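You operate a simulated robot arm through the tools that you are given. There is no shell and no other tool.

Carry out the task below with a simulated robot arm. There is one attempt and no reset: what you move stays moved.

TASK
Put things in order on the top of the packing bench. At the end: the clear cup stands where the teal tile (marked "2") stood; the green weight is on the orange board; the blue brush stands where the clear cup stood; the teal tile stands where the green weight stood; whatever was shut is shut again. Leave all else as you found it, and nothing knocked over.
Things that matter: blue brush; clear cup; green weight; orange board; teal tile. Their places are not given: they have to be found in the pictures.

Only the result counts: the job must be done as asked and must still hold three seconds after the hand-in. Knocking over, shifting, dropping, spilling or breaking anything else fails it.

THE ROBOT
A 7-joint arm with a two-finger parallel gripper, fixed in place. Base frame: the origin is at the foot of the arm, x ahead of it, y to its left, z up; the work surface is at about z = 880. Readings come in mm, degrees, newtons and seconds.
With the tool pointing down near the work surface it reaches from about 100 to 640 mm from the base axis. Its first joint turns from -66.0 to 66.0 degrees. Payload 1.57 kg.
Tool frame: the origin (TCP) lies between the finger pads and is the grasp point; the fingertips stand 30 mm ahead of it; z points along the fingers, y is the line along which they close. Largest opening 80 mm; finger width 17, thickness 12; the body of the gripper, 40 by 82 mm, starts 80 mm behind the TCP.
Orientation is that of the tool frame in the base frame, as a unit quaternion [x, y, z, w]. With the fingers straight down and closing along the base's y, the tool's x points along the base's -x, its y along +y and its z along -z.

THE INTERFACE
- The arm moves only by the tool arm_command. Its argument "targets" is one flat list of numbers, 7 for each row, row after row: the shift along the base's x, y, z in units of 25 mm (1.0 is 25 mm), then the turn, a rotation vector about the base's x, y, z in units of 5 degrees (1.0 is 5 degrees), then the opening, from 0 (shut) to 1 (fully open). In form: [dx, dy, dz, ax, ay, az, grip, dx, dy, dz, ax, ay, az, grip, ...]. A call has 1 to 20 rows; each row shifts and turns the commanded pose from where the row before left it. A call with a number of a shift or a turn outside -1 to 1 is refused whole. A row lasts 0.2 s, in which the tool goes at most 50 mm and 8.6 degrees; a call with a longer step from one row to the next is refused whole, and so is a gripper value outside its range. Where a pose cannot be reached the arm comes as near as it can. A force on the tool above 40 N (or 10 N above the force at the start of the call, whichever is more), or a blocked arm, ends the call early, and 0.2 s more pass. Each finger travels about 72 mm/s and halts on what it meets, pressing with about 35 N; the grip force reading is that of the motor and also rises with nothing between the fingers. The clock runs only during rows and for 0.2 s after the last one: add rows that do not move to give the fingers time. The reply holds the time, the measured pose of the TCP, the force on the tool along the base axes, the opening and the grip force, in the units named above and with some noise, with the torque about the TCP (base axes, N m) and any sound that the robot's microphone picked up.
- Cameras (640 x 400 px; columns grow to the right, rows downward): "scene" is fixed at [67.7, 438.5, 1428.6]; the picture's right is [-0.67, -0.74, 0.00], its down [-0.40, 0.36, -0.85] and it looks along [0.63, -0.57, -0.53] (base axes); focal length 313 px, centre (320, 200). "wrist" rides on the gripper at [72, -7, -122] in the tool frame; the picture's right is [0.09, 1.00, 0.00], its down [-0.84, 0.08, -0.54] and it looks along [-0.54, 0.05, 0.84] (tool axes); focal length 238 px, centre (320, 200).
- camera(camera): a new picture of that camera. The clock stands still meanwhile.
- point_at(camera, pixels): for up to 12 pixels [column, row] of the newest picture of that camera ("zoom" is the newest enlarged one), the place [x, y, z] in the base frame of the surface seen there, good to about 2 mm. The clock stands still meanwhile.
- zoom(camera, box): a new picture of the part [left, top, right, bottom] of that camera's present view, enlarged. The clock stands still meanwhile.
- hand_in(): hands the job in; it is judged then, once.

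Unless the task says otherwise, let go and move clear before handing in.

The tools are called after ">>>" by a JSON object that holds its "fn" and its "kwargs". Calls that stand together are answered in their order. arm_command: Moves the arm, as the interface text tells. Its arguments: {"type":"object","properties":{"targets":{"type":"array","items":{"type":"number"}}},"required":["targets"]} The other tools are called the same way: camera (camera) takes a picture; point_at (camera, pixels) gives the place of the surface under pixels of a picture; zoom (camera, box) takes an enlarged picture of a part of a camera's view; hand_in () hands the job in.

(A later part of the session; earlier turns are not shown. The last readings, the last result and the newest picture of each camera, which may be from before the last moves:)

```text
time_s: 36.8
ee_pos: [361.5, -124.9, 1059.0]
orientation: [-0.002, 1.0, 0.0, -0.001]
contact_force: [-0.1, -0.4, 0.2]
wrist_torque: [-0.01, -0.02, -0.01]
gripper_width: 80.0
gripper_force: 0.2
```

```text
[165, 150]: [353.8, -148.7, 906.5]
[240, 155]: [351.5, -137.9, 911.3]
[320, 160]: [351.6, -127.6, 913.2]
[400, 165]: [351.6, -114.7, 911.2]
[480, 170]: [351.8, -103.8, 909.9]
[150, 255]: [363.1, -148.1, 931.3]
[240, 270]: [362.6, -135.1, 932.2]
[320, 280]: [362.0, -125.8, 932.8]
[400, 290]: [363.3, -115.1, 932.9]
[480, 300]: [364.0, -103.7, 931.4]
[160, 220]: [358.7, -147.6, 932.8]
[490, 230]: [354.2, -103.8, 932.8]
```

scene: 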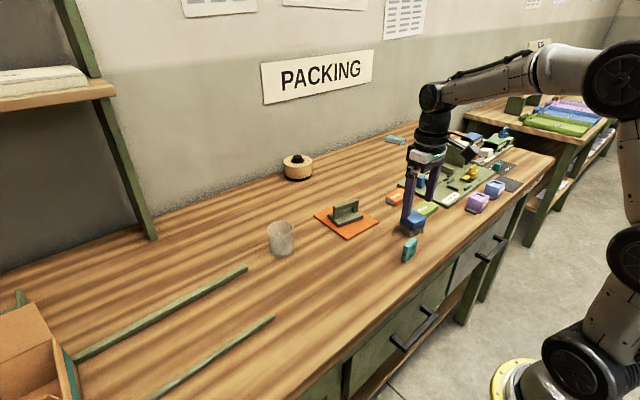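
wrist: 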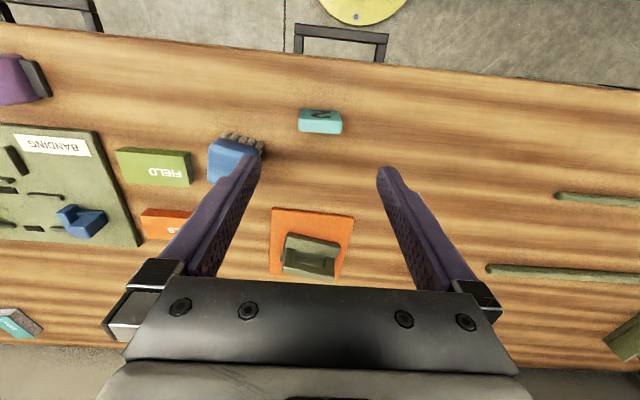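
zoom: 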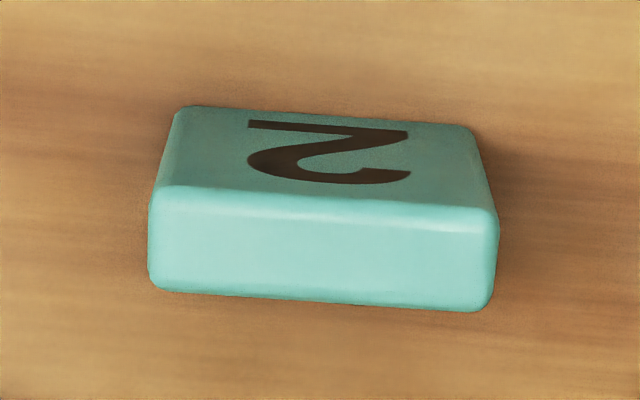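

The tile's face is flat along y at x≈351.5, it spans y -149 to -103, is about 15 mm thick (centre ≈ (359,-126)) and tops out at z≈932. I'll descend with open fingers to about z=918.

>>> {"fn": "arm_command", "kwargs": {"targets": [-0.08, -0.04, -1, 0, 0, 0, 1, 0, 0, -1, 0, 0, 0, 1, 0, 0, -1, 0, 0, 0, 1, 0, 0, -1, 0, 0, 0, 1, 0, 0, -0.8, 0, 0, 0, 1, 0, 0, -0.5, 0, 0, 0, 1, 0, 0, -0.3, 0, 0, 0, 1, 0, 0, 0, 0, 0, 0, 1, 0, 0, 0, 0, 0, 0, 1]}}

>>> {"fn": "camera", "kwargs": {"camera": "wrist"}}

>>> {"fn": "zoom", "kwargs": {"camera": "scene", "box": [370, 190, 450, 270]}}

```text
time_s: 38.8
ee_pos: [361.1, -126.3, 918.9]
orientation: [-0.001, 1.0, -0.001, 0.001]
contact_force: [0.2, -0.3, 1.4]
wrist_torque: [0.01, 0.01, 0.01]
gripper_width: 80.0
gripper_force: 0.1
```

```text
taken
```

wrist: 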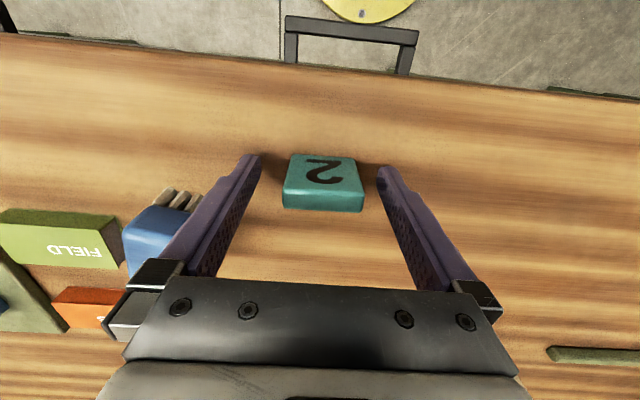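

```text
5.00 times, centred on (410, 230) of scene
```

zoom: 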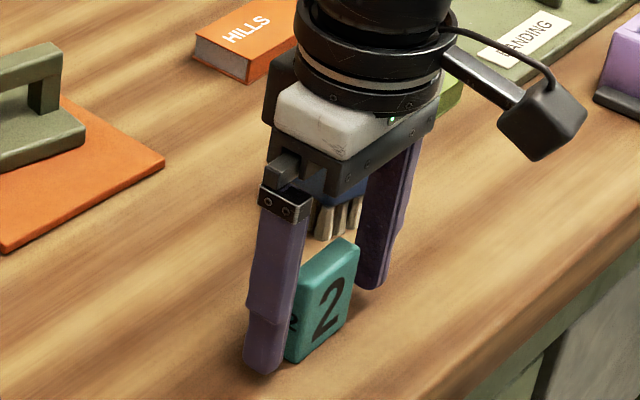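

The tile sits between the open fingers with room on both sides. I'll close on it.

>>> {"fn": "arm_command", "kwargs": {"targets": [0, 0, 0, 0, 0, 0, 0.3, 0, 0, 0, 0, 0, 0, 0.3, 0, 0, 0, 0, 0, 0, 0, 0, 0, 0, 0, 0, 0, 0, 0, 0, 0, 0, 0, 0, 0]}}

>>> {"fn": "arm_command", "kwargs": {"targets": [0, 0, 0.03, 0, 0, 0, 0, 0, 0, 0.04, 0, 0, 0, 0, 0, 0, 0.05, 0, 0, 0, 0, 0, 0, 0.08, 0, 0, 0, 0, 0, 0, 0.08, 0, 0, 0, 0]}}

>>> {"fn": "zoom", "kwargs": {"camera": "scene", "box": [370, 190, 450, 270]}}

>>> {"fn": "camera", "kwargs": {"camera": "wrist"}}

```text
time_s: 40.0
ee_pos: [360.9, -127.2, 919.2]
orientation: [-0.001, 1.0, 0.0, 0.0]
contact_force: [-0.5, -0.1, -0.2]
wrist_torque: [0.03, 0.01, -0.01]
gripper_width: 45.0
gripper_force: 34.8
```

```text
time_s: 41.2
ee_pos: [358.2, -125.7, 926.5]
orientation: [-0.001, 1.0, 0.0, -0.001]
contact_force: [-0.1, 0.0, -0.8]
wrist_torque: [-0.01, -0.01, 0.0]
gripper_width: 45.0
gripper_force: 35.3
```

```text
5.00 times, centred on (410, 230) of scene
```

zoom: 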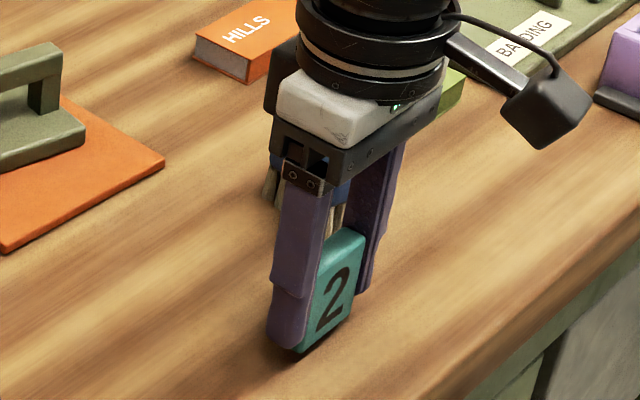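

```text
taken
```

wrist: 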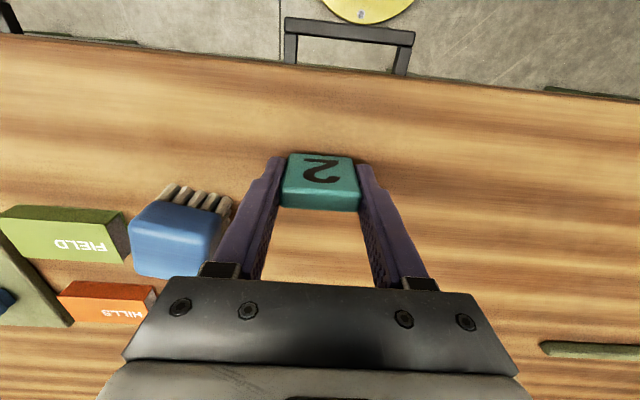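

The tile is held (45.0 mm, 35 N) and clear of the bench. I'll lift it another 35 mm and carry it to above where the weight stood, near (418.5,75).

>>> {"fn": "arm_command", "kwargs": {"targets": [0, 0, 0.15, 0, 0, 0, 0, 0, 0, 0.3, 0, 0, 0, 0, 0, 0, 0.4, 0, 0, 0, 0, 0, 0, 0.3, 0, 0, 0, 0, 0, 0, 0.2, 0, 0, 0, 0, 0, 0, 0, 0, 0, 0, 0]}}

>>> {"fn": "arm_command", "kwargs": {"targets": [0.03, 0.1, 0, 0, 0, 0, 0, 0.06, 0.2, 0, 0, 0, 0, 0, 0.09, 0.3, 0, 0, 0, 0, 0, 0.138, 0.471, 0, 0, 0, 0, 0, 0.138, 0.471, 0, 0, 0, 0, 0, 0.138, 0.471, 0, 0, 0, 0, 0, 0.138, 0.471, 0, 0, 0, 0, 0, 0.138, 0.471, 0, 0, 0, 0, 0, 0.138, 0.471, 0, 0, 0, 0, 0, 0.138, 0.471, 0, 0, 0, 0, 0, 0.138, 0.471, 0, 0, 0, 0, 0, 0.138, 0.471, 0, 0, 0, 0, 0, 0.138, 0.471, 0, 0, 0, 0, 0, 0.138, 0.471, 0, 0, 0, 0, 0, 0.138, 0.471, 0, 0, 0, 0, 0, 0.138, 0.471, 0, 0, 0, 0, 0, 0.138, 0.471, 0, 0, 0, 0, 0, 0.09, 0.3, 0, 0, 0, 0, 0, 0.06, 0.2, 0, 0, 0, 0, 0, 0.03, 0.1, 0, 0, 0, 0, 0]}}

>>> {"fn": "camera", "kwargs": {"camera": "wrist"}}

>>> {"fn": "zoom", "kwargs": {"camera": "scene", "box": [260, 180, 420, 300]}}

```text
time_s: 42.6
ee_pos: [359.4, -126.2, 961.2]
orientation: [-0.001, 1.0, 0.0, 0.0]
contact_force: [0.0, -1.3, -0.1]
wrist_torque: [-0.02, 0.02, 0.04]
gripper_width: 44.9
gripper_force: 35.4
```

```text
time_s: 46.8
ee_pos: [416.5, 69.7, 959.5]
orientation: [-0.001, 1.0, 0.0, -0.001]
contact_force: [0.1, 0.6, -0.4]
wrist_torque: [0.01, -0.01, -0.01]
gripper_width: 45.1
gripper_force: 34.3
```

```text
taken
```

wrist: 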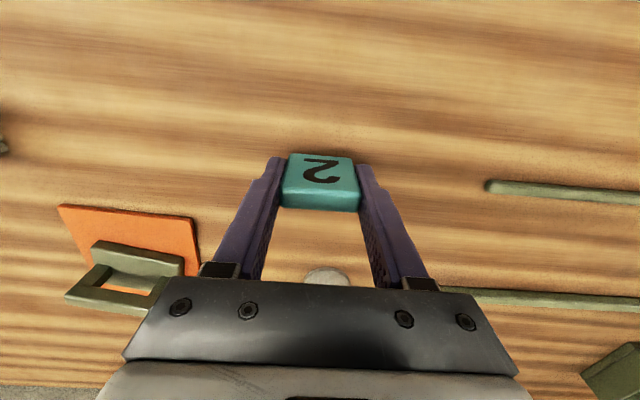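

```text
3.33 times, centred on (340, 240) of scene
```

zoom: 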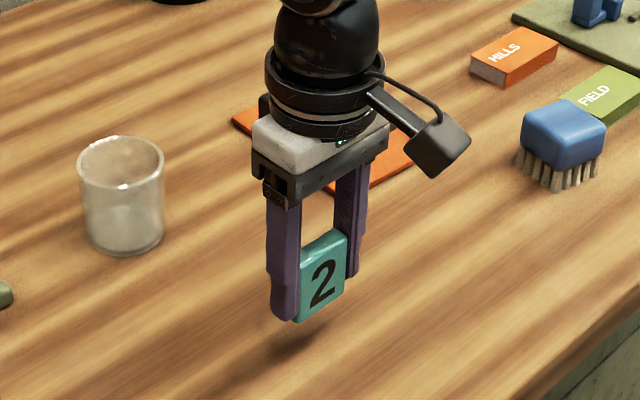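

The tile hangs near (416.5,70), a little short of (418.5,75). I'll measure the tile itself to work out the last correction.

>>> {"fn": "zoom", "kwargs": {"camera": "wrist", "box": [270, 140, 370, 220]}}

>>> {"fn": "point_at", "kwargs": {"camera": "wrist", "pixels": [[292, 175], [320, 178], [350, 182], [285, 197], [320, 198], [355, 203], [320, 206], [290, 202], [350, 208]]}}

>>> {"fn": "point_at", "kwargs": {"camera": "zoom", "pixels": [[80, 330], [80, 270], [320, 350], [320, 410]]}}

```text
5.00 times, centred on (320, 180) of wrist
```

zoom: 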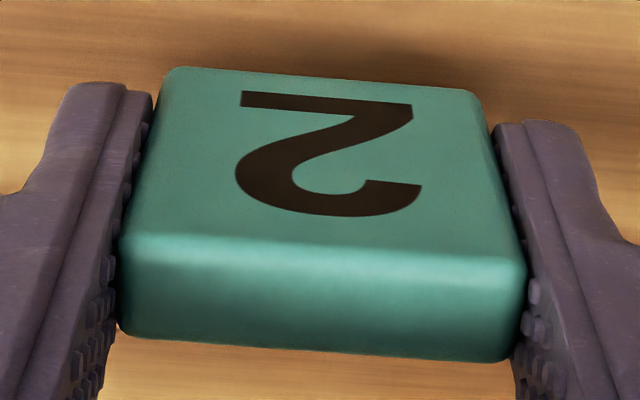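

```text
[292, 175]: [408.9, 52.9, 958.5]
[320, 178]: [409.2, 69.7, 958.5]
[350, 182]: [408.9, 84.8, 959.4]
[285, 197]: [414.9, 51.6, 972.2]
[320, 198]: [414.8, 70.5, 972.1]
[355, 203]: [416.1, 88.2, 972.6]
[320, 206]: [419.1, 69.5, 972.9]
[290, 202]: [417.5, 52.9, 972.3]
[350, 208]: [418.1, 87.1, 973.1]
```

```text
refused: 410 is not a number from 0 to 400
```

The tile's centre is about (416,70), so I'll shift +2.5 mm in x and +5 mm in y, then lower 38 mm, leaving the last couple of millimetres to feel for contact.

>>> {"fn": "arm_command", "kwargs": {"targets": [0.1, 0.2, -0.1, 0, 0, 0, 0, 0, 0, -0.25, 0, 0, 0, 0, 0, 0, -0.35, 0, 0, 0, 0, 0, 0, -0.35, 0, 0, 0, 0, 0, 0, -0.25, 0, 0, 0, 0, 0, 0, -0.15, 0, 0, 0, 0, 0, 0, -0.07, 0, 0, 0, 0, 0, 0, 0, 0, 0, 0, 0]}}

>>> {"fn": "zoom", "kwargs": {"camera": "scene", "box": [290, 210, 390, 300]}}

>>> {"fn": "camera", "kwargs": {"camera": "wrist"}}

>>> {"fn": "point_at", "kwargs": {"camera": "wrist", "pixels": [[292, 175], [320, 178], [350, 182], [285, 197], [320, 198], [355, 203], [320, 206], [290, 202], [350, 208]]}}

```text
time_s: 48.6
ee_pos: [419.9, 73.9, 921.2]
orientation: [0.0, 1.0, 0.001, -0.001]
contact_force: [0.5, -0.5, -1.1]
wrist_torque: [0.01, -0.01, -0.02]
gripper_width: 45.0
gripper_force: 34.7
```

```text
4.44 times, centred on (340, 255) of scene
```

zoom: 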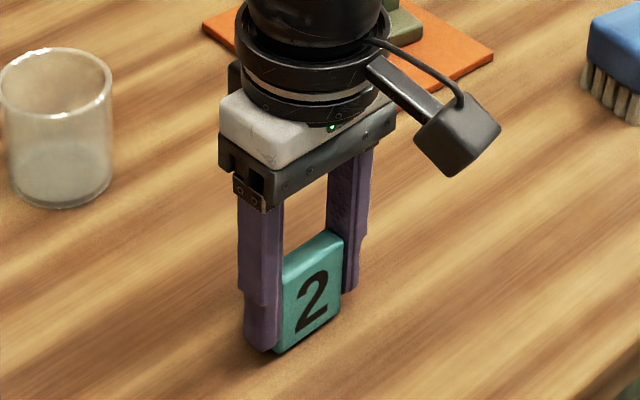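

```text
taken
```

wrist: 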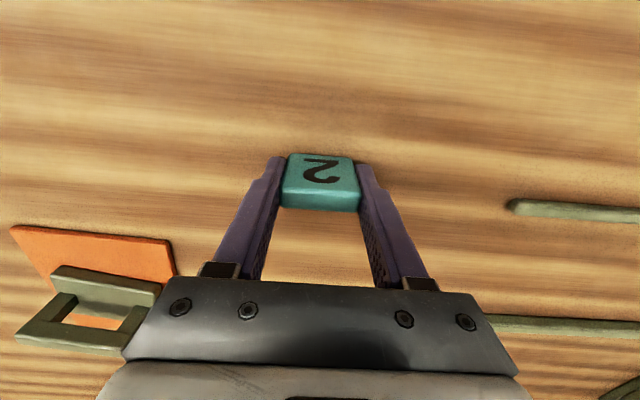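

```text
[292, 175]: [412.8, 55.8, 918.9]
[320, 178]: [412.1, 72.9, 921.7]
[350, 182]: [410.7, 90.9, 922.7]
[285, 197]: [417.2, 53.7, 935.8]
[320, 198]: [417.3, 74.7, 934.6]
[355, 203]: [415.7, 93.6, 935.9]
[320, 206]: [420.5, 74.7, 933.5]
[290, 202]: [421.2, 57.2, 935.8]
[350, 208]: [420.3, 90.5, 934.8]
```

The tile's centre is now about (419,74.5) and its top at z≈935, roughly 2.5 mm above rest height. I'll lower in small steps until it touches.

>>> {"fn": "arm_command", "kwargs": {"targets": [0, 0, -0.04, 0, 0, 0, 0, 0, 0, -0.03, 0, 0, 0, 0]}}

>>> {"fn": "arm_command", "kwargs": {"targets": [0, 0, -0.03, 0, 0, 0, 0, 0, 0, 0, 0, 0, 0, 0]}}

```text
time_s: 49.2
ee_pos: [419.4, 74.4, 919.5]
orientation: [-0.001, 1.0, 0.0, 0.0]
contact_force: [0.5, -1.3, 0.3]
wrist_torque: [-0.02, -0.02, 0.01]
gripper_width: 45.3
gripper_force: 35.0
```

```text
time_s: 49.8
ee_pos: [419.9, 72.5, 919.8]
orientation: [-0.002, 1.0, 0.001, 0.0]
contact_force: [0.7, -0.6, 0.4]
wrist_torque: [0.0, -0.02, 0.0]
gripper_width: 45.2
gripper_force: 35.4
```

I've lowered 40.5 of the 40.75 mm it was lifted, with no clear contact force yet. One more small step, then I'll check the tile's top height.

>>> {"fn": "arm_command", "kwargs": {"targets": [0, 0, -0.03, 0, 0, 0, 0, 0, 0, 0, 0, 0, 0, 0]}}

>>> {"fn": "camera", "kwargs": {"camera": "wrist"}}

>>> {"fn": "point_at", "kwargs": {"camera": "wrist", "pixels": [[292, 200], [320, 200], [350, 205], [320, 204], [305, 198], [335, 202]]}}

>>> {"fn": "zoom", "kwargs": {"camera": "scene", "box": [310, 240, 370, 290]}}

```text
time_s: 50.4
ee_pos: [418.7, 75.0, 920.1]
orientation: [-0.001, 1.0, 0.0, 0.0]
contact_force: [-1.1, 0.5, 3.9]
wrist_torque: [0.03, 0.02, -0.05]
gripper_width: 45.1
gripper_force: 35.2
```

```text
taken
```

wrist: 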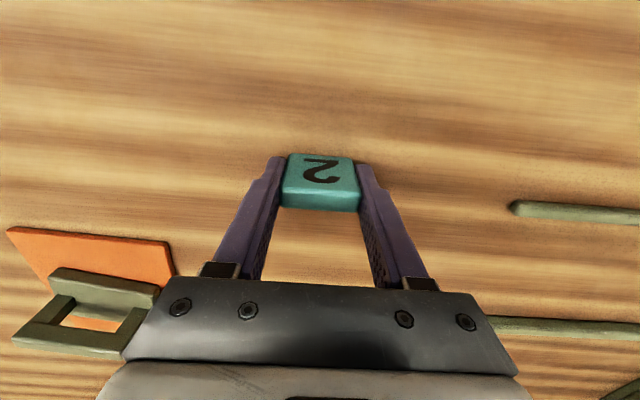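

```text
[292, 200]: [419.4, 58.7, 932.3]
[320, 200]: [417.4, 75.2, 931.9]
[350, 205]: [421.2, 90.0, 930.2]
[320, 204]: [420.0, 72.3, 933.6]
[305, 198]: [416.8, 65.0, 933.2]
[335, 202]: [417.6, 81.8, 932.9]
```

```text
8.00 times, centred on (340, 265) of scene
```

zoom: 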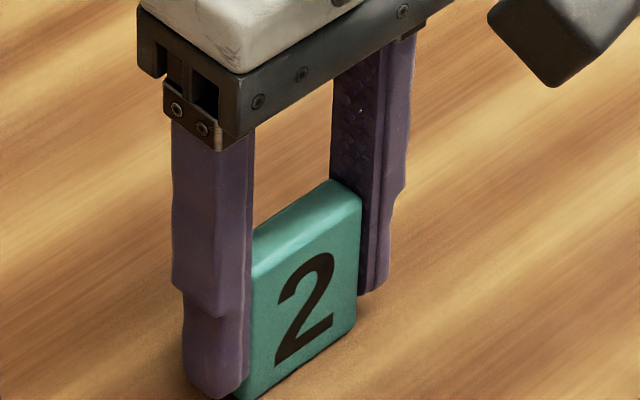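

The upward force is now +3.9 N and the top reads z≈932.5, so the tile stands on the bench. I'll open the fingers and rise.

>>> {"fn": "arm_command", "kwargs": {"targets": [0, 0, 0, 0, 0, 0, 0.65, 0, 0, 0, 0, 0, 0, 0.8, 0, 0, 0, 0, 0, 0, 1, 0, 0, 0, 0, 0, 0, 1, 0, 0, 0.3, 0, 0, 0, 1, 0, 0, 0.7, 0, 0, 0, 1, 0, 0, 1, 0, 0, 0, 1, 0, 0, 1, 0, 0, 0, 1, 0, 0, 1, 0, 0, 0, 1, 0, 0, 1, 0, 0, 0, 1, 0, 0, 0.6, 0, 0, 0, 1, 0, 0, 0, 0, 0, 0, 1]}}

>>> {"fn": "camera", "kwargs": {"camera": "wrist"}}

>>> {"fn": "camera", "kwargs": {"camera": "scene"}}

```text
time_s: 53.0
ee_pos: [419.3, 74.5, 1061.1]
orientation: [0.0, 1.0, 0.0, 0.0]
contact_force: [-0.1, -0.2, 0.2]
wrist_torque: [0.0, 0.04, -0.01]
gripper_width: 80.0
gripper_force: 0.0
```

```text
taken
```

wrist: 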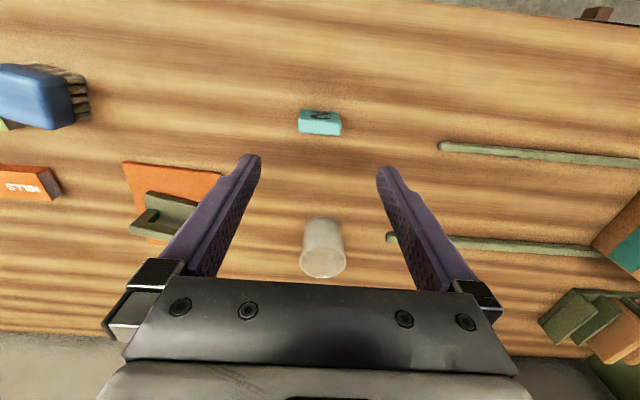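

```text
taken
```

scene: 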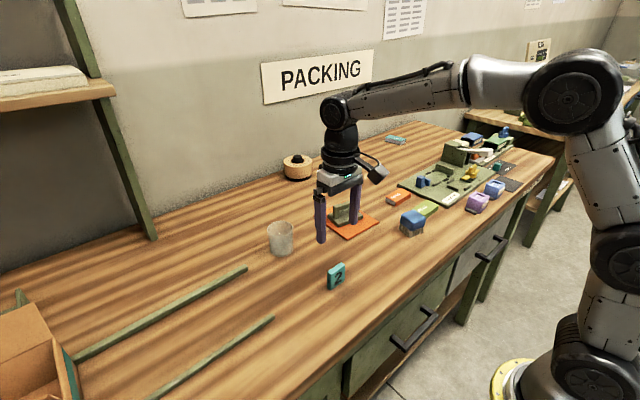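

The tile stands at the weight's old spot. Next is the cup, seen at (322,248) in the wrist view, and I need its centre and rim height precisely.

>>> {"fn": "zoom", "kwargs": {"camera": "wrist", "box": [285, 205, 365, 285]}}

>>> {"fn": "zoom", "kwargs": {"camera": "scene", "box": [255, 210, 305, 265]}}

```text
5.00 times, centred on (325, 245) of wrist
```

zoom: 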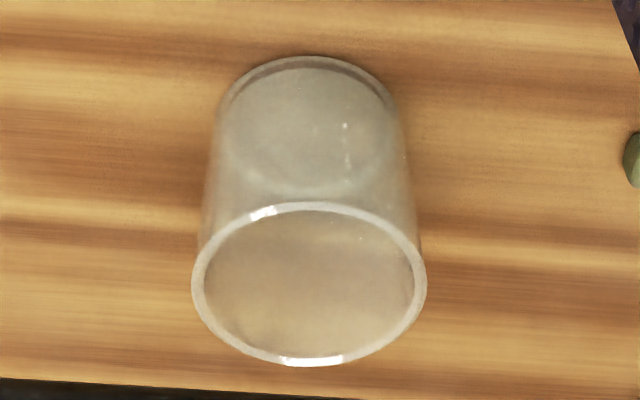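

```text
7.27 times, centred on (280, 238) of scene
```

zoom: 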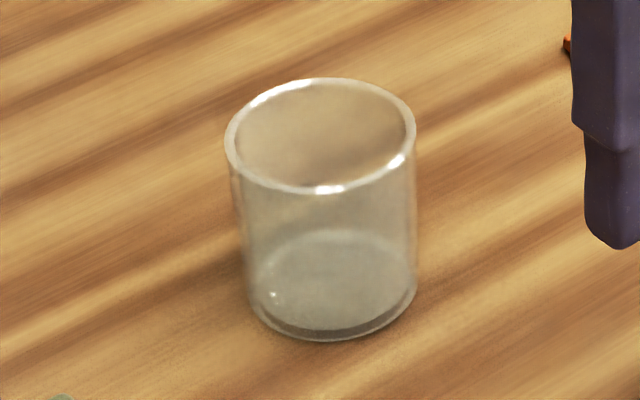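

The cup is empty with a visible rim. I'll sample points around the rim and base in this zoom, then from the wrist zoom.

>>> {"fn": "point_at", "kwargs": {"camera": "zoom", "pixels": [[229, 140], [412, 140], [330, 81], [320, 190], [380, 172], [262, 172], [260, 95], [390, 95], [330, 337], [262, 312], [405, 305], [320, 280]]}}

>>> {"fn": "zoom", "kwargs": {"camera": "wrist", "box": [285, 205, 365, 285]}}

>>> {"fn": "point_at", "kwargs": {"camera": "zoom", "pixels": [[195, 280], [423, 285], [310, 207], [310, 362], [235, 225], [385, 235], [230, 340], [390, 340], [310, 58], [225, 110], [390, 115], [310, 130]]}}

```text
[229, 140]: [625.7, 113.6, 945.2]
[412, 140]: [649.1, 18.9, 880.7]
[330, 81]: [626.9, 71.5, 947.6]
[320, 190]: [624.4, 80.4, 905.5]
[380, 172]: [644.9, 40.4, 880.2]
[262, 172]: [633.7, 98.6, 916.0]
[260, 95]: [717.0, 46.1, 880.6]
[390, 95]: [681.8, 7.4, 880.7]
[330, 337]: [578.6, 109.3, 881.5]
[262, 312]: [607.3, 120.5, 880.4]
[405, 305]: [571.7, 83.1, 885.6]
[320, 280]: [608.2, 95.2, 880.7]
```

```text
5.00 times, centred on (325, 245) of wrist
```

zoom: 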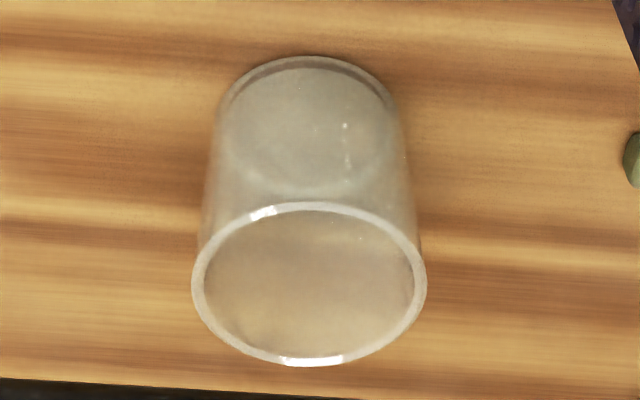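

```text
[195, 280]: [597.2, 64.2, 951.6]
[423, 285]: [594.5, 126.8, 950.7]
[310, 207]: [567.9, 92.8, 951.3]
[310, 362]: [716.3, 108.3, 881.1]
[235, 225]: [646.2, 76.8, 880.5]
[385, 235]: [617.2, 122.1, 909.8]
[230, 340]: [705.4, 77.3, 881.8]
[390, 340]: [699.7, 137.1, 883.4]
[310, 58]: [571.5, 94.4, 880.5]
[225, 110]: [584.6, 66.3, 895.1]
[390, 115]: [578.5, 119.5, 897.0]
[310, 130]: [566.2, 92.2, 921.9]
```

The rim is at z≈951 and fits a 63–64 mm circle centred on (599,95); my projection of the rim centre in the wrist view agrees. I'll move above it at z=1061 and look again before descending.

>>> {"fn": "arm_command", "kwargs": {"targets": [0.599, 0.068, 0, 0, 0, 0, 1, 0.599, 0.068, 0, 0, 0, 0, 1, 0.599, 0.068, 0, 0, 0, 0, 1, 0.599, 0.068, 0, 0, 0, 0, 1, 0.599, 0.068, 0, 0, 0, 0, 1, 0.599, 0.068, 0, 0, 0, 0, 1, 0.599, 0.068, 0, 0, 0, 0, 1, 0.599, 0.068, 0, 0, 0, 0, 1, 0.599, 0.068, 0, 0, 0, 0, 1, 0.599, 0.068, 0, 0, 0, 0, 1, 0.599, 0.068, 0, 0, 0, 0, 1, 0.599, 0.068, 0, 0, 0, 0, 1, 0, 0, 0, 0, 0, 0, 1, 0, 0, 0, 0, 0, 0, 1]}}

>>> {"fn": "camera", "kwargs": {"camera": "wrist"}}

>>> {"fn": "zoom", "kwargs": {"camera": "scene", "box": [230, 150, 350, 270]}}

```text
time_s: 56.0
ee_pos: [599.1, 94.1, 1060.8]
orientation: [-0.001, 1.0, 0.001, 0.0]
contact_force: [-0.6, -0.4, -0.5]
wrist_torque: [0.01, 0.0, 0.02]
gripper_width: 79.9
gripper_force: 0.0
```

```text
taken
```

wrist: 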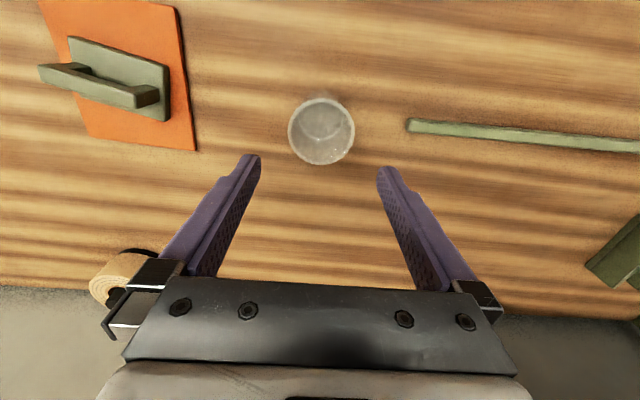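

```text
3.33 times, centred on (290, 210) of scene
```

zoom: 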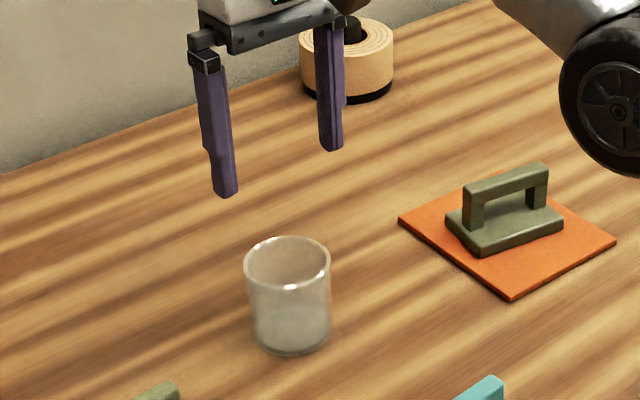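

The cup's rim appears at (321,131), between the finger lines. I'll sample the rim from this nearly vertical view to refine the centre.

>>> {"fn": "zoom", "kwargs": {"camera": "wrist", "box": [272, 82, 372, 182]}}

>>> {"fn": "point_at", "kwargs": {"camera": "wrist", "pixels": [[290, 132], [353, 132], [321, 163], [321, 100], [300, 155], [343, 155], [299, 110], [343, 108], [318, 95], [330, 120], [312, 120]]}}

```text
4.00 times, centred on (322, 132) of wrist
```

zoom: 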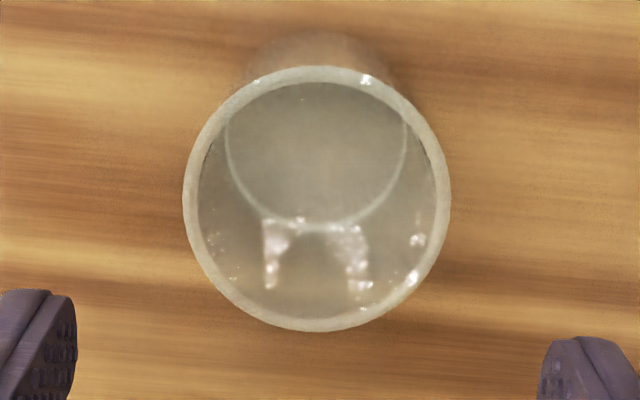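

```text
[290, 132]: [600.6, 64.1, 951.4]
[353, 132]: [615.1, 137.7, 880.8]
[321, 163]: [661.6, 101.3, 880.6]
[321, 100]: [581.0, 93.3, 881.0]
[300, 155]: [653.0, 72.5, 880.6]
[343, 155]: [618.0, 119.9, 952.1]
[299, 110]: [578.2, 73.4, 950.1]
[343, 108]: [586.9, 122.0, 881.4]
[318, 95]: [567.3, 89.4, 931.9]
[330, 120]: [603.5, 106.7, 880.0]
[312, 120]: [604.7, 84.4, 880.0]
```

The rim points again fit a centre of (599,95), radius about 31, and the TCP is at (599.1,94.1). I'll descend to z≈990, just above the rim, to check clearance on both sides.

>>> {"fn": "arm_command", "kwargs": {"targets": [0, 0.03, -0.8, 0, 0, 0, 1, 0, 0, -0.8, 0, 0, 0, 1, 0, 0, -0.7, 0, 0, 0, 1, 0, 0, -0.5, 0, 0, 0, 1, 0, 0, 0, 0, 0, 0, 1, 0, 0, 0, 0, 0, 0, 1]}}

>>> {"fn": "camera", "kwargs": {"camera": "wrist"}}

>>> {"fn": "zoom", "kwargs": {"camera": "scene", "box": [240, 180, 330, 270]}}

```text
time_s: 57.4
ee_pos: [601.7, 94.0, 989.7]
orientation: [-0.001, 1.0, -0.001, 0.0]
contact_force: [-0.5, 0.4, 0.2]
wrist_torque: [0.02, -0.01, 0.02]
gripper_width: 79.9
gripper_force: 0.0
```

```text
taken
```

wrist: 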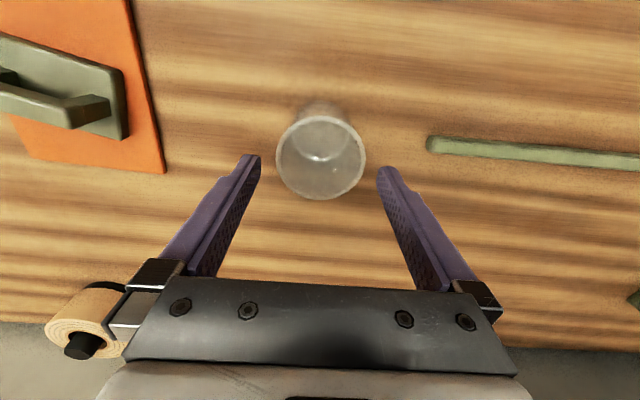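

```text
4.44 times, centred on (285, 225) of scene
```

zoom: 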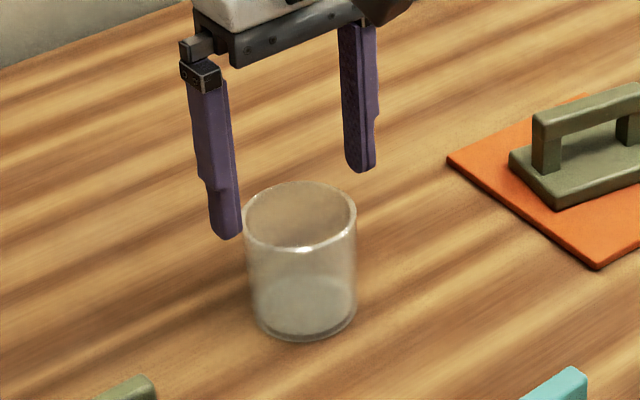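

Both fingertips flank the rim (cup edges at columns 276 and 366, tips at 260 and 377), with the cup about 2 px right of the middle. I'll measure the tips against the rim to centre properly.

>>> {"fn": "zoom", "kwargs": {"camera": "wrist", "box": [240, 100, 400, 200]}}

>>> {"fn": "point_at", "kwargs": {"camera": "wrist", "pixels": [[243, 156], [256, 157], [258, 168], [380, 170], [390, 170], [397, 177], [278, 158], [363, 158], [321, 197], [321, 118], [290, 187], [350, 187]]}}

```text
4.00 times, centred on (320, 150) of wrist
```

zoom: 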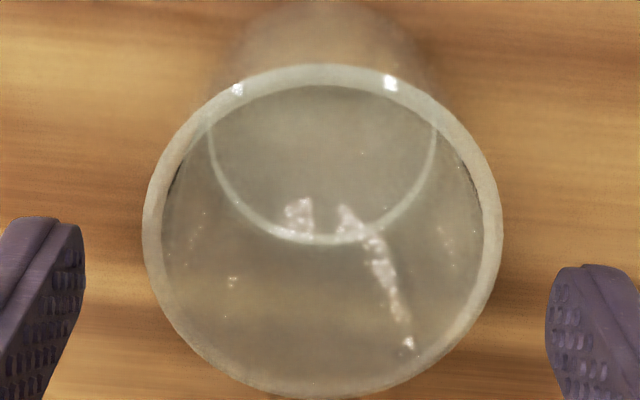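

```text
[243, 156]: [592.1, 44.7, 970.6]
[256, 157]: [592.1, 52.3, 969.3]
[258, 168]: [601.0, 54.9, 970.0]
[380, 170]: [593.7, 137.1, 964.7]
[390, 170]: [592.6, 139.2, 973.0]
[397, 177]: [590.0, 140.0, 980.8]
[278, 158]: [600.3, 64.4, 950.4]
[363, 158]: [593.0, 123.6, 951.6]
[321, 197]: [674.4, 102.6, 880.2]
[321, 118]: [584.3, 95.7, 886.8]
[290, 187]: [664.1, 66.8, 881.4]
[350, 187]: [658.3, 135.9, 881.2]
```

The inner finger faces are at y≈55 and 136 and the rim spans y≈64 to 126, so it is centred with about 9 mm per side. I'll descend to z≈922.

>>> {"fn": "arm_command", "kwargs": {"targets": [0, 0, -0.4, 0, 0, 0, 1, 0, 0, -0.5, 0, 0, 0, 1, 0, 0, -0.5, 0, 0, 0, 1, 0, 0, -0.5, 0, 0, 0, 1, 0, 0, -0.5, 0, 0, 0, 1, 0, 0, -0.3, 0, 0, 0, 1, 0, 0, 0, 0, 0, 0, 1, 0, 0, 0, 0, 0, 0, 1]}}

>>> {"fn": "zoom", "kwargs": {"camera": "scene", "box": [240, 180, 330, 270]}}

>>> {"fn": "camera", "kwargs": {"camera": "wrist"}}

```text
time_s: 59.2
ee_pos: [598.9, 95.5, 922.1]
orientation: [0.0, 1.0, 0.001, 0.0]
contact_force: [-0.1, 0.1, 0.0]
wrist_torque: [0.03, -0.02, 0.02]
gripper_width: 80.0
gripper_force: 0.0
```

```text
4.44 times, centred on (285, 225) of scene
```

zoom: 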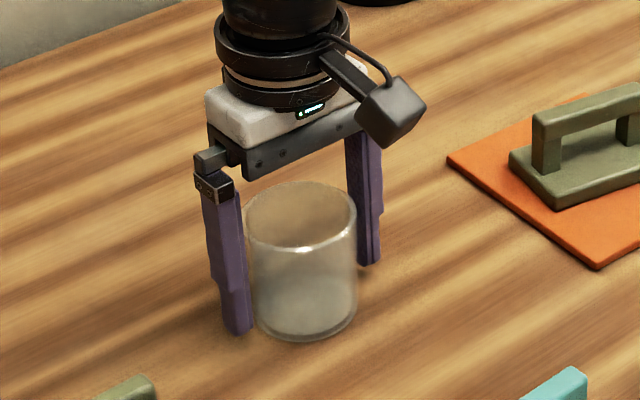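

```text
taken
```

wrist: 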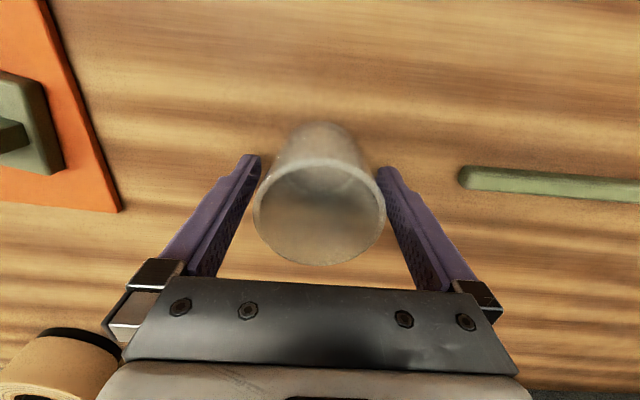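

The fingers straddle the cup without contact. I'll close gently to a moderate target first and read the grip force.

>>> {"fn": "arm_command", "kwargs": {"targets": [0, 0, 0, 0, 0, 0, 0.85, 0, 0, 0, 0, 0, 0, 0.78, 0, 0, 0, 0, 0, 0, 0.74, 0, 0, 0, 0, 0, 0, 0.7, 0, 0, 0, 0, 0, 0, 0.7]}}

```text
time_s: 60.4
ee_pos: [600.2, 95.1, 922.2]
orientation: [-0.001, 1.0, 0.001, 0.0]
contact_force: [-0.6, 1.1, -0.5]
wrist_torque: [0.02, 0.04, 0.0]
gripper_width: 64.2
gripper_force: 34.4
```

The fingers stopped at 64.2 mm with 34 N, so the cup is held. I'll lift slowly and check.

>>> {"fn": "arm_command", "kwargs": {"targets": [0, 0, 0.03, 0, 0, 0, 0.7, 0, 0, 0.04, 0, 0, 0, 0.7, 0, 0, 0.06, 0, 0, 0, 0.7, 0, 0, 0.08, 0, 0, 0, 0.7, 0, 0, 0.08, 0, 0, 0, 0.7, 0, 0, 0.04, 0, 0, 0, 0.7]}}

>>> {"fn": "zoom", "kwargs": {"camera": "scene", "box": [240, 180, 330, 270]}}

>>> {"fn": "camera", "kwargs": {"camera": "wrist"}}

```text
time_s: 61.8
ee_pos: [600.5, 95.7, 930.1]
orientation: [-0.001, 1.0, 0.0, 0.0]
contact_force: [0.3, -0.1, -1.4]
wrist_torque: [-0.02, 0.0, -0.02]
gripper_width: 63.7
gripper_force: 35.1
```

```text
4.44 times, centred on (285, 225) of scene
```

zoom: 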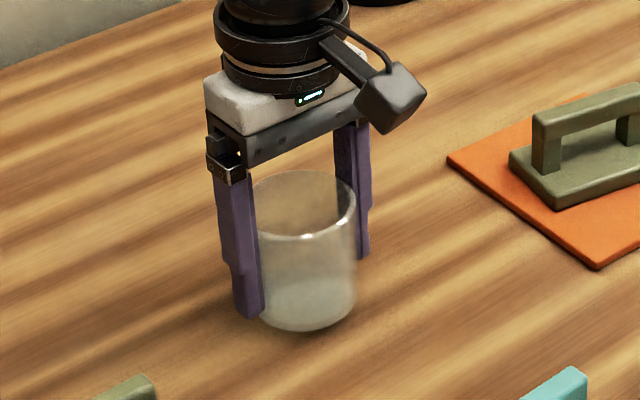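

```text
taken
```

wrist: 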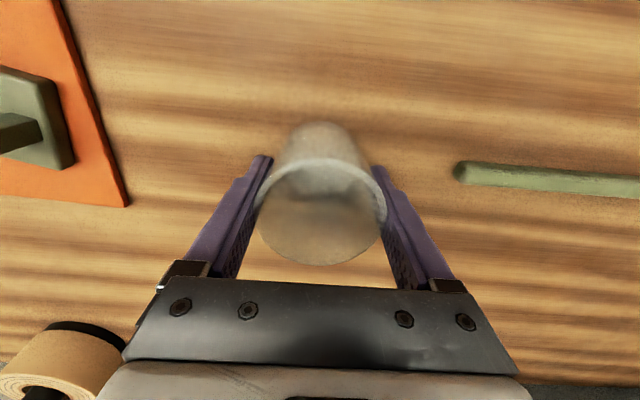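

The cup is up about 8 mm, level, with a -1.4 N load. I'll raise it another 30 mm and carry it along the clear diagonal toward the tile's old spot at (359,-126).

>>> {"fn": "arm_command", "kwargs": {"targets": [0, 0, 0.08, 0, 0, 0, 0.7, 0, 0, 0.16, 0, 0, 0, 0.7, 0, 0, 0.24, 0, 0, 0, 0.7, 0, 0, 0.24, 0, 0, 0, 0.7, 0, 0, 0.24, 0, 0, 0, 0.7, 0, 0, 0.16, 0, 0, 0, 0.7, 0, 0, 0.08, 0, 0, 0, 0.7, 0, 0, 0, 0, 0, 0, 0.7]}}

>>> {"fn": "arm_command", "kwargs": {"targets": [-0.0706, -0.065, 0, 0, 0, 0, 0.7, -0.1412, -0.13, 0, 0, 0, 0, 0.7, -0.2118, -0.195, 0, 0, 0, 0, 0.7, -0.2824, -0.26, 0, 0, 0, 0, 0.7, -0.2824, -0.26, 0, 0, 0, 0, 0.7, -0.2824, -0.26, 0, 0, 0, 0, 0.7, -0.2824, -0.26, 0, 0, 0, 0, 0.7, -0.2824, -0.26, 0, 0, 0, 0, 0.7, -0.2824, -0.26, 0, 0, 0, 0, 0.7, -0.2824, -0.26, 0, 0, 0, 0, 0.7, -0.2824, -0.26, 0, 0, 0, 0, 0.7, -0.2824, -0.26, 0, 0, 0, 0, 0.7, -0.2824, -0.26, 0, 0, 0, 0, 0.7, -0.2824, -0.26, 0, 0, 0, 0, 0.7, -0.2824, -0.26, 0, 0, 0, 0, 0.7, -0.2824, -0.26, 0, 0, 0, 0, 0.7, -0.2824, -0.26, 0, 0, 0, 0, 0.7, -0.2118, -0.195, 0, 0, 0, 0, 0.7, -0.1412, -0.13, 0, 0, 0, 0, 0.7, -0.0706, -0.065, 0, 0, 0, 0, 0.7]}}

>>> {"fn": "camera", "kwargs": {"camera": "scene"}}

```text
time_s: 63.6
ee_pos: [599.7, 96.1, 960.3]
orientation: [-0.001, 1.0, 0.0, 0.0]
contact_force: [0.9, 0.9, -0.3]
wrist_torque: [0.01, 0.01, -0.02]
gripper_width: 63.8
gripper_force: 35.1
```

```text
time_s: 67.8
ee_pos: [479.0, -16.4, 960.4]
orientation: [-0.001, 1.0, 0.001, 0.0]
contact_force: [0.0, -0.6, 0.1]
wrist_torque: [0.01, 0.02, -0.02]
gripper_width: 63.7
gripper_force: 34.6
```

```text
taken
```

scene: 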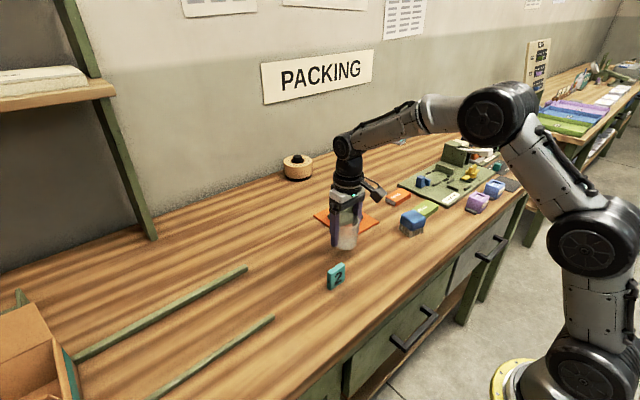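

The cup is still held (63.7 mm) at (479,-16), with the path ahead clear. I'll do the second leg to the tile's old spot.

>>> {"fn": "arm_command", "kwargs": {"targets": [-0.0706, -0.065, 0, 0, 0, 0, 0.7, -0.1412, -0.13, 0, 0, 0, 0, 0.7, -0.2118, -0.195, 0, 0, 0, 0, 0.7, -0.2824, -0.26, 0, 0, 0, 0, 0.7, -0.2824, -0.26, 0, 0, 0, 0, 0.7, -0.2824, -0.26, 0, 0, 0, 0, 0.7, -0.2824, -0.26, 0, 0, 0, 0, 0.7, -0.2824, -0.26, 0, 0, 0, 0, 0.7, -0.2824, -0.26, 0, 0, 0, 0, 0.7, -0.2824, -0.26, 0, 0, 0, 0, 0.7, -0.2824, -0.26, 0, 0, 0, 0, 0.7, -0.2824, -0.26, 0, 0, 0, 0, 0.7, -0.2824, -0.26, 0, 0, 0, 0, 0.7, -0.2824, -0.26, 0, 0, 0, 0, 0.7, -0.2824, -0.26, 0, 0, 0, 0, 0.7, -0.2824, -0.26, 0, 0, 0, 0, 0.7, -0.2824, -0.26, 0, 0, 0, 0, 0.7, -0.2118, -0.195, 0, 0, 0, 0, 0.7, -0.1412, -0.13, 0, 0, 0, 0, 0.7, -0.0706, -0.065, 0, 0, 0, 0, 0.7]}}

>>> {"fn": "camera", "kwargs": {"camera": "wrist"}}

>>> {"fn": "zoom", "kwargs": {"camera": "scene", "box": [340, 170, 470, 280]}}

```text
time_s: 72.0
ee_pos: [358.9, -124.5, 958.7]
orientation: [-0.001, 1.0, 0.001, 0.001]
contact_force: [-0.7, 0.4, 0.4]
wrist_torque: [-0.01, -0.03, 0.02]
gripper_width: 63.6
gripper_force: 34.8
```

```text
taken
```

wrist: 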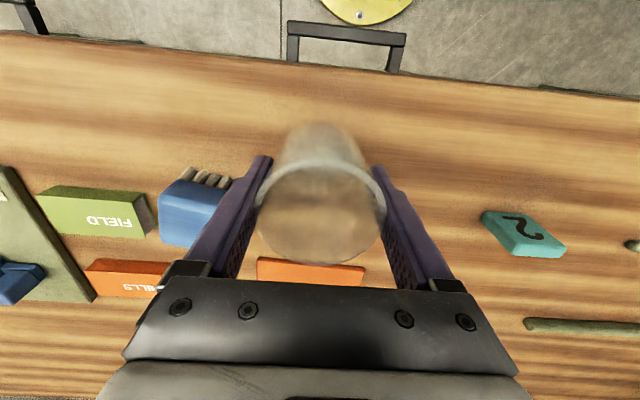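

```text
3.64 times, centred on (405, 225) of scene
```

zoom: 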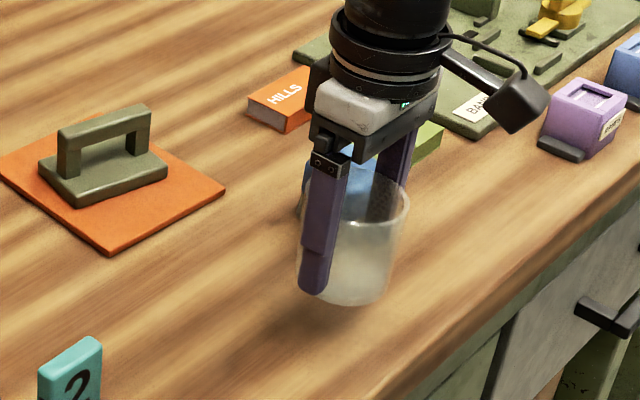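

The cup is over the spot at about (359,-125.5). It was raised 38.25 mm in all, so I'll lower 35.5 mm and then feel for the bench.

>>> {"fn": "arm_command", "kwargs": {"targets": [0, 0, -0.08, 0, 0, 0, 0.7, 0, 0, -0.16, 0, 0, 0, 0.7, 0, 0, -0.24, 0, 0, 0, 0.7, 0, 0, -0.24, 0, 0, 0, 0.7, 0, 0, -0.24, 0, 0, 0, 0.7, 0, 0, -0.2, 0, 0, 0, 0.7, 0, 0, -0.14, 0, 0, 0, 0.7, 0, 0, -0.08, 0, 0, 0, 0.7, 0, 0, -0.04, 0, 0, 0, 0.7, 0, 0, 0, 0, 0, 0, 0.7]}}

>>> {"fn": "arm_command", "kwargs": {"targets": [0, 0, -0.04, 0, 0, 0, 0.7, 0, 0, -0.03, 0, 0, 0, 0.7, 0, 0, 0, 0, 0, 0, 0.7]}}

>>> {"fn": "zoom", "kwargs": {"camera": "scene", "box": [360, 190, 450, 270]}}

```text
time_s: 74.2
ee_pos: [359.1, -125.8, 924.1]
orientation: [-0.001, 1.0, 0.0, 0.0]
contact_force: [-0.9, 0.6, -1.1]
wrist_torque: [0.0, -0.01, 0.02]
gripper_width: 63.5
gripper_force: 35.1
```

```text
time_s: 75.0
ee_pos: [359.0, -126.2, 922.2]
orientation: [-0.001, 1.0, 0.001, 0.0]
contact_force: [0.0, 0.2, 0.0]
wrist_torque: [0.0, 0.01, 0.0]
gripper_width: 63.5
gripper_force: 34.7
```

```text
5.00 times, centred on (405, 230) of scene
```

zoom: 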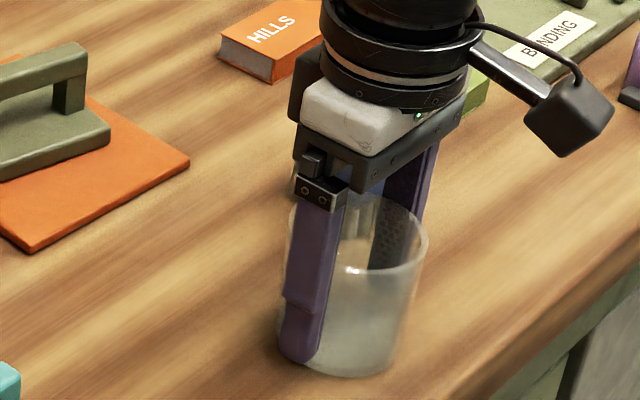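

I've come down 37.25 mm and the force is about zero. I'll step down another millimetre to seat it.

>>> {"fn": "arm_command", "kwargs": {"targets": [0, 0, -0.03, 0, 0, 0, 0.7, 0, 0, 0, 0, 0, 0, 0.7]}}

>>> {"fn": "arm_command", "kwargs": {"targets": [0, 0, -0.02, 0, 0, 0, 0.7, 0, 0, 0, 0, 0, 0, 0.7]}}

```text
time_s: 75.6
ee_pos: [357.9, -126.5, 921.5]
orientation: [-0.001, 1.0, 0.0, -0.001]
contact_force: [-0.2, -0.4, -0.5]
wrist_torque: [0.01, -0.01, 0.0]
gripper_width: 63.7
gripper_force: 35.3
```

```text
time_s: 76.2
ee_pos: [358.9, -125.7, 921.3]
orientation: [-0.002, 1.0, -0.001, -0.001]
contact_force: [-0.8, -0.3, 0.1]
wrist_torque: [0.01, 0.0, 0.03]
gripper_width: 63.3
gripper_force: 35.0
```

No contact push yet (force +0.1 N); one or two more half-millimetre steps.

>>> {"fn": "arm_command", "kwargs": {"targets": [0, 0, -0.02, 0, 0, 0, 0.7, 0, 0, 0, 0, 0, 0, 0.7]}}

>>> {"fn": "arm_command", "kwargs": {"targets": [0, 0, -0.02, 0, 0, 0, 0.7, 0, 0, 0, 0, 0, 0, 0.7]}}

```text
time_s: 76.8
ee_pos: [358.0, -125.8, 921.4]
orientation: [0.0, 1.0, 0.0, 0.001]
contact_force: [-0.2, 0.0, 3.8]
wrist_torque: [-0.01, 0.05, 0.03]
gripper_width: 63.6
gripper_force: 35.1
```

```text
time_s: 77.4
ee_pos: [358.2, -126.0, 921.6]
orientation: [-0.001, 1.0, 0.0, 0.001]
contact_force: [-3.6, 0.9, 17.3]
wrist_torque: [0.06, 0.24, 0.03]
gripper_width: 63.4
gripper_force: 35.3
```

The push jumped to 17 N, so the cup is firmly seated. I'll back off under a millimetre, then open and rise straight up.

>>> {"fn": "arm_command", "kwargs": {"targets": [0, 0, 0.025, 0, 0, 0, 0.7, 0, 0, 0, 0, 0, 0, 0.7]}}

>>> {"fn": "arm_command", "kwargs": {"targets": [0, 0, 0, 0, 0, 0, 0.85, 0, 0, 0, 0, 0, 0, 1, 0, 0, 0, 0, 0, 0, 1, 0, 0, 0, 0, 0, 0, 1]}}

>>> {"fn": "camera", "kwargs": {"camera": "wrist"}}

>>> {"fn": "zoom", "kwargs": {"camera": "scene", "box": [360, 190, 450, 270]}}

```text
time_s: 78.0
ee_pos: [357.9, -126.4, 921.6]
orientation: [-0.002, 1.0, -0.002, 0.002]
contact_force: [1.9, -1.4, 13.2]
wrist_torque: [-0.03, 0.04, 0.07]
gripper_width: 63.7
gripper_force: 34.9
```

```text
time_s: 79.0
ee_pos: [358.0, -125.8, 922.0]
orientation: [-0.001, 1.0, 0.0, 0.0]
contact_force: [0.6, -0.8, -0.5]
wrist_torque: [-0.03, 0.03, 0.01]
gripper_width: 79.6
gripper_force: 0.0
```

```text
taken
```

wrist: 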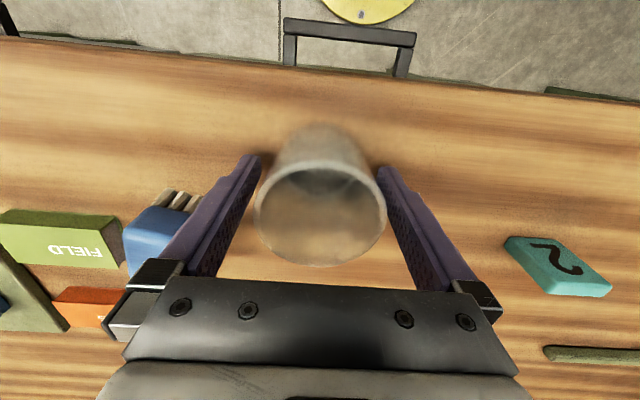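

```text
5.00 times, centred on (405, 230) of scene
```

zoom: 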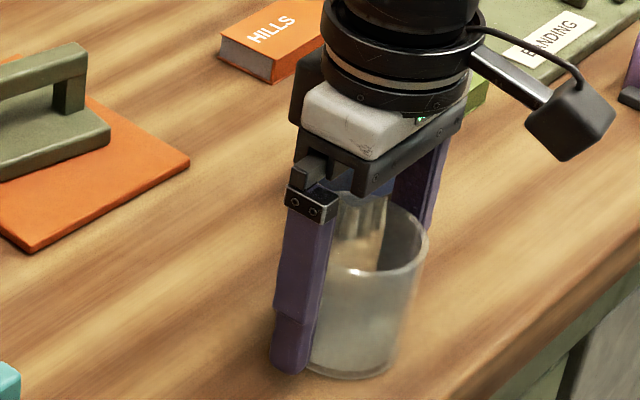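

The fingers are open at 79.6 mm with the cup standing freely between them. I'll rise straight up.

>>> {"fn": "arm_command", "kwargs": {"targets": [0, 0, 0.2, 0, 0, 0, 1, 0, 0, 0.4, 0, 0, 0, 1, 0, 0, 0.7, 0, 0, 0, 1, 0, 0, 1, 0, 0, 0, 1, 0, 0, 1, 0, 0, 0, 1, 0, 0, 1, 0, 0, 0, 1, 0, 0, 1, 0, 0, 0, 1, 0, 0, 0.6, 0, 0, 0, 1, 0, 0, 0, 0, 0, 0, 1]}}

>>> {"fn": "camera", "kwargs": {"camera": "wrist"}}

>>> {"fn": "camera", "kwargs": {"camera": "scene"}}

```text
time_s: 81.0
ee_pos: [357.5, -125.0, 1068.0]
orientation: [-0.001, 1.0, 0.0, 0.0]
contact_force: [-1.1, -0.3, 0.1]
wrist_torque: [-0.02, 0.0, -0.02]
gripper_width: 80.3
gripper_force: 0.2
```

```text
taken
```

wrist: 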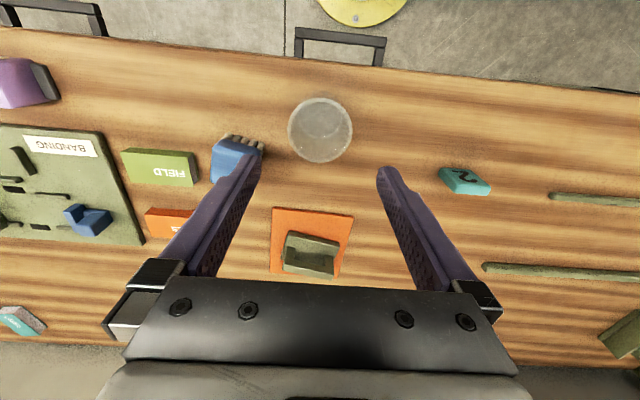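

```text
taken
```

scene: 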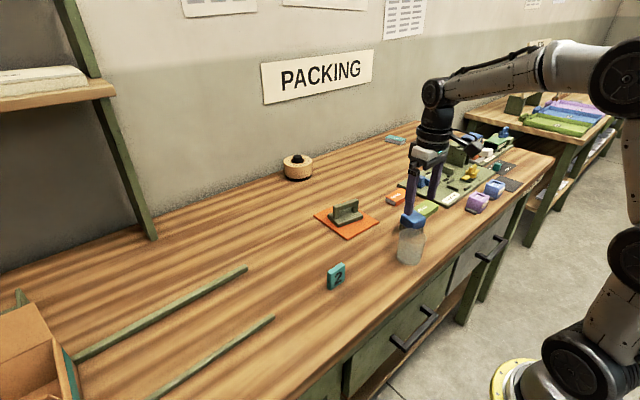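

The cup stands at the tile's old spot. Now the brush: I'll move above roughly (419,-222) to see it from overhead along with the FIELD book and the cup.

>>> {"fn": "arm_command", "kwargs": {"targets": [0.35, -0.55, 0, 0, 0, 0, 1, 0.35, -0.55, 0, 0, 0, 0, 1, 0.35, -0.55, 0, 0, 0, 0, 1, 0.35, -0.55, 0, 0, 0, 0, 1, 0.35, -0.55, 0, 0, 0, 0, 1, 0.35, -0.55, 0, 0, 0, 0, 1, 0.35, -0.55, 0, 0, 0, 0, 1, 0, 0, 0, 0, 0, 0, 1, 0, 0, 0, 0, 0, 0, 1]}}

>>> {"fn": "camera", "kwargs": {"camera": "wrist"}}

>>> {"fn": "zoom", "kwargs": {"camera": "scene", "box": [370, 180, 470, 270]}}

```text
time_s: 83.0
ee_pos: [419.2, -221.3, 1067.5]
orientation: [-0.001, 1.0, 0.0, 0.0]
contact_force: [-0.1, 0.2, -0.5]
wrist_torque: [0.0, 0.04, 0.0]
gripper_width: 80.0
gripper_force: 0.0
```

```text
taken
```

wrist: 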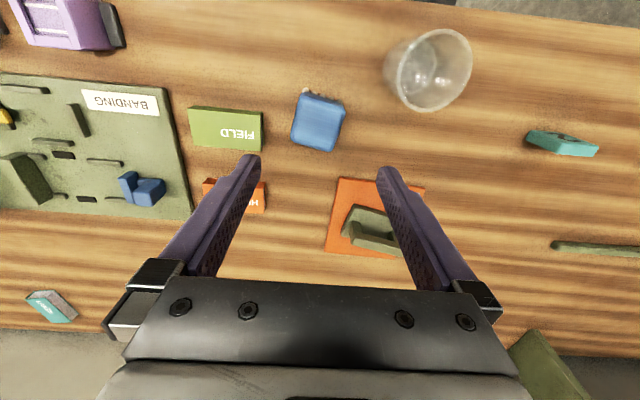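

```text
4.44 times, centred on (420, 225) of scene
```

zoom: 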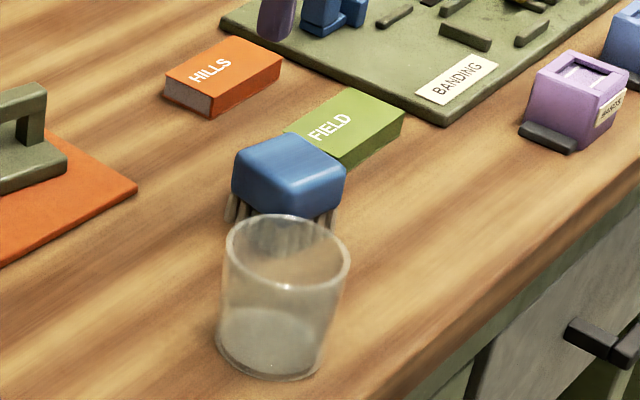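

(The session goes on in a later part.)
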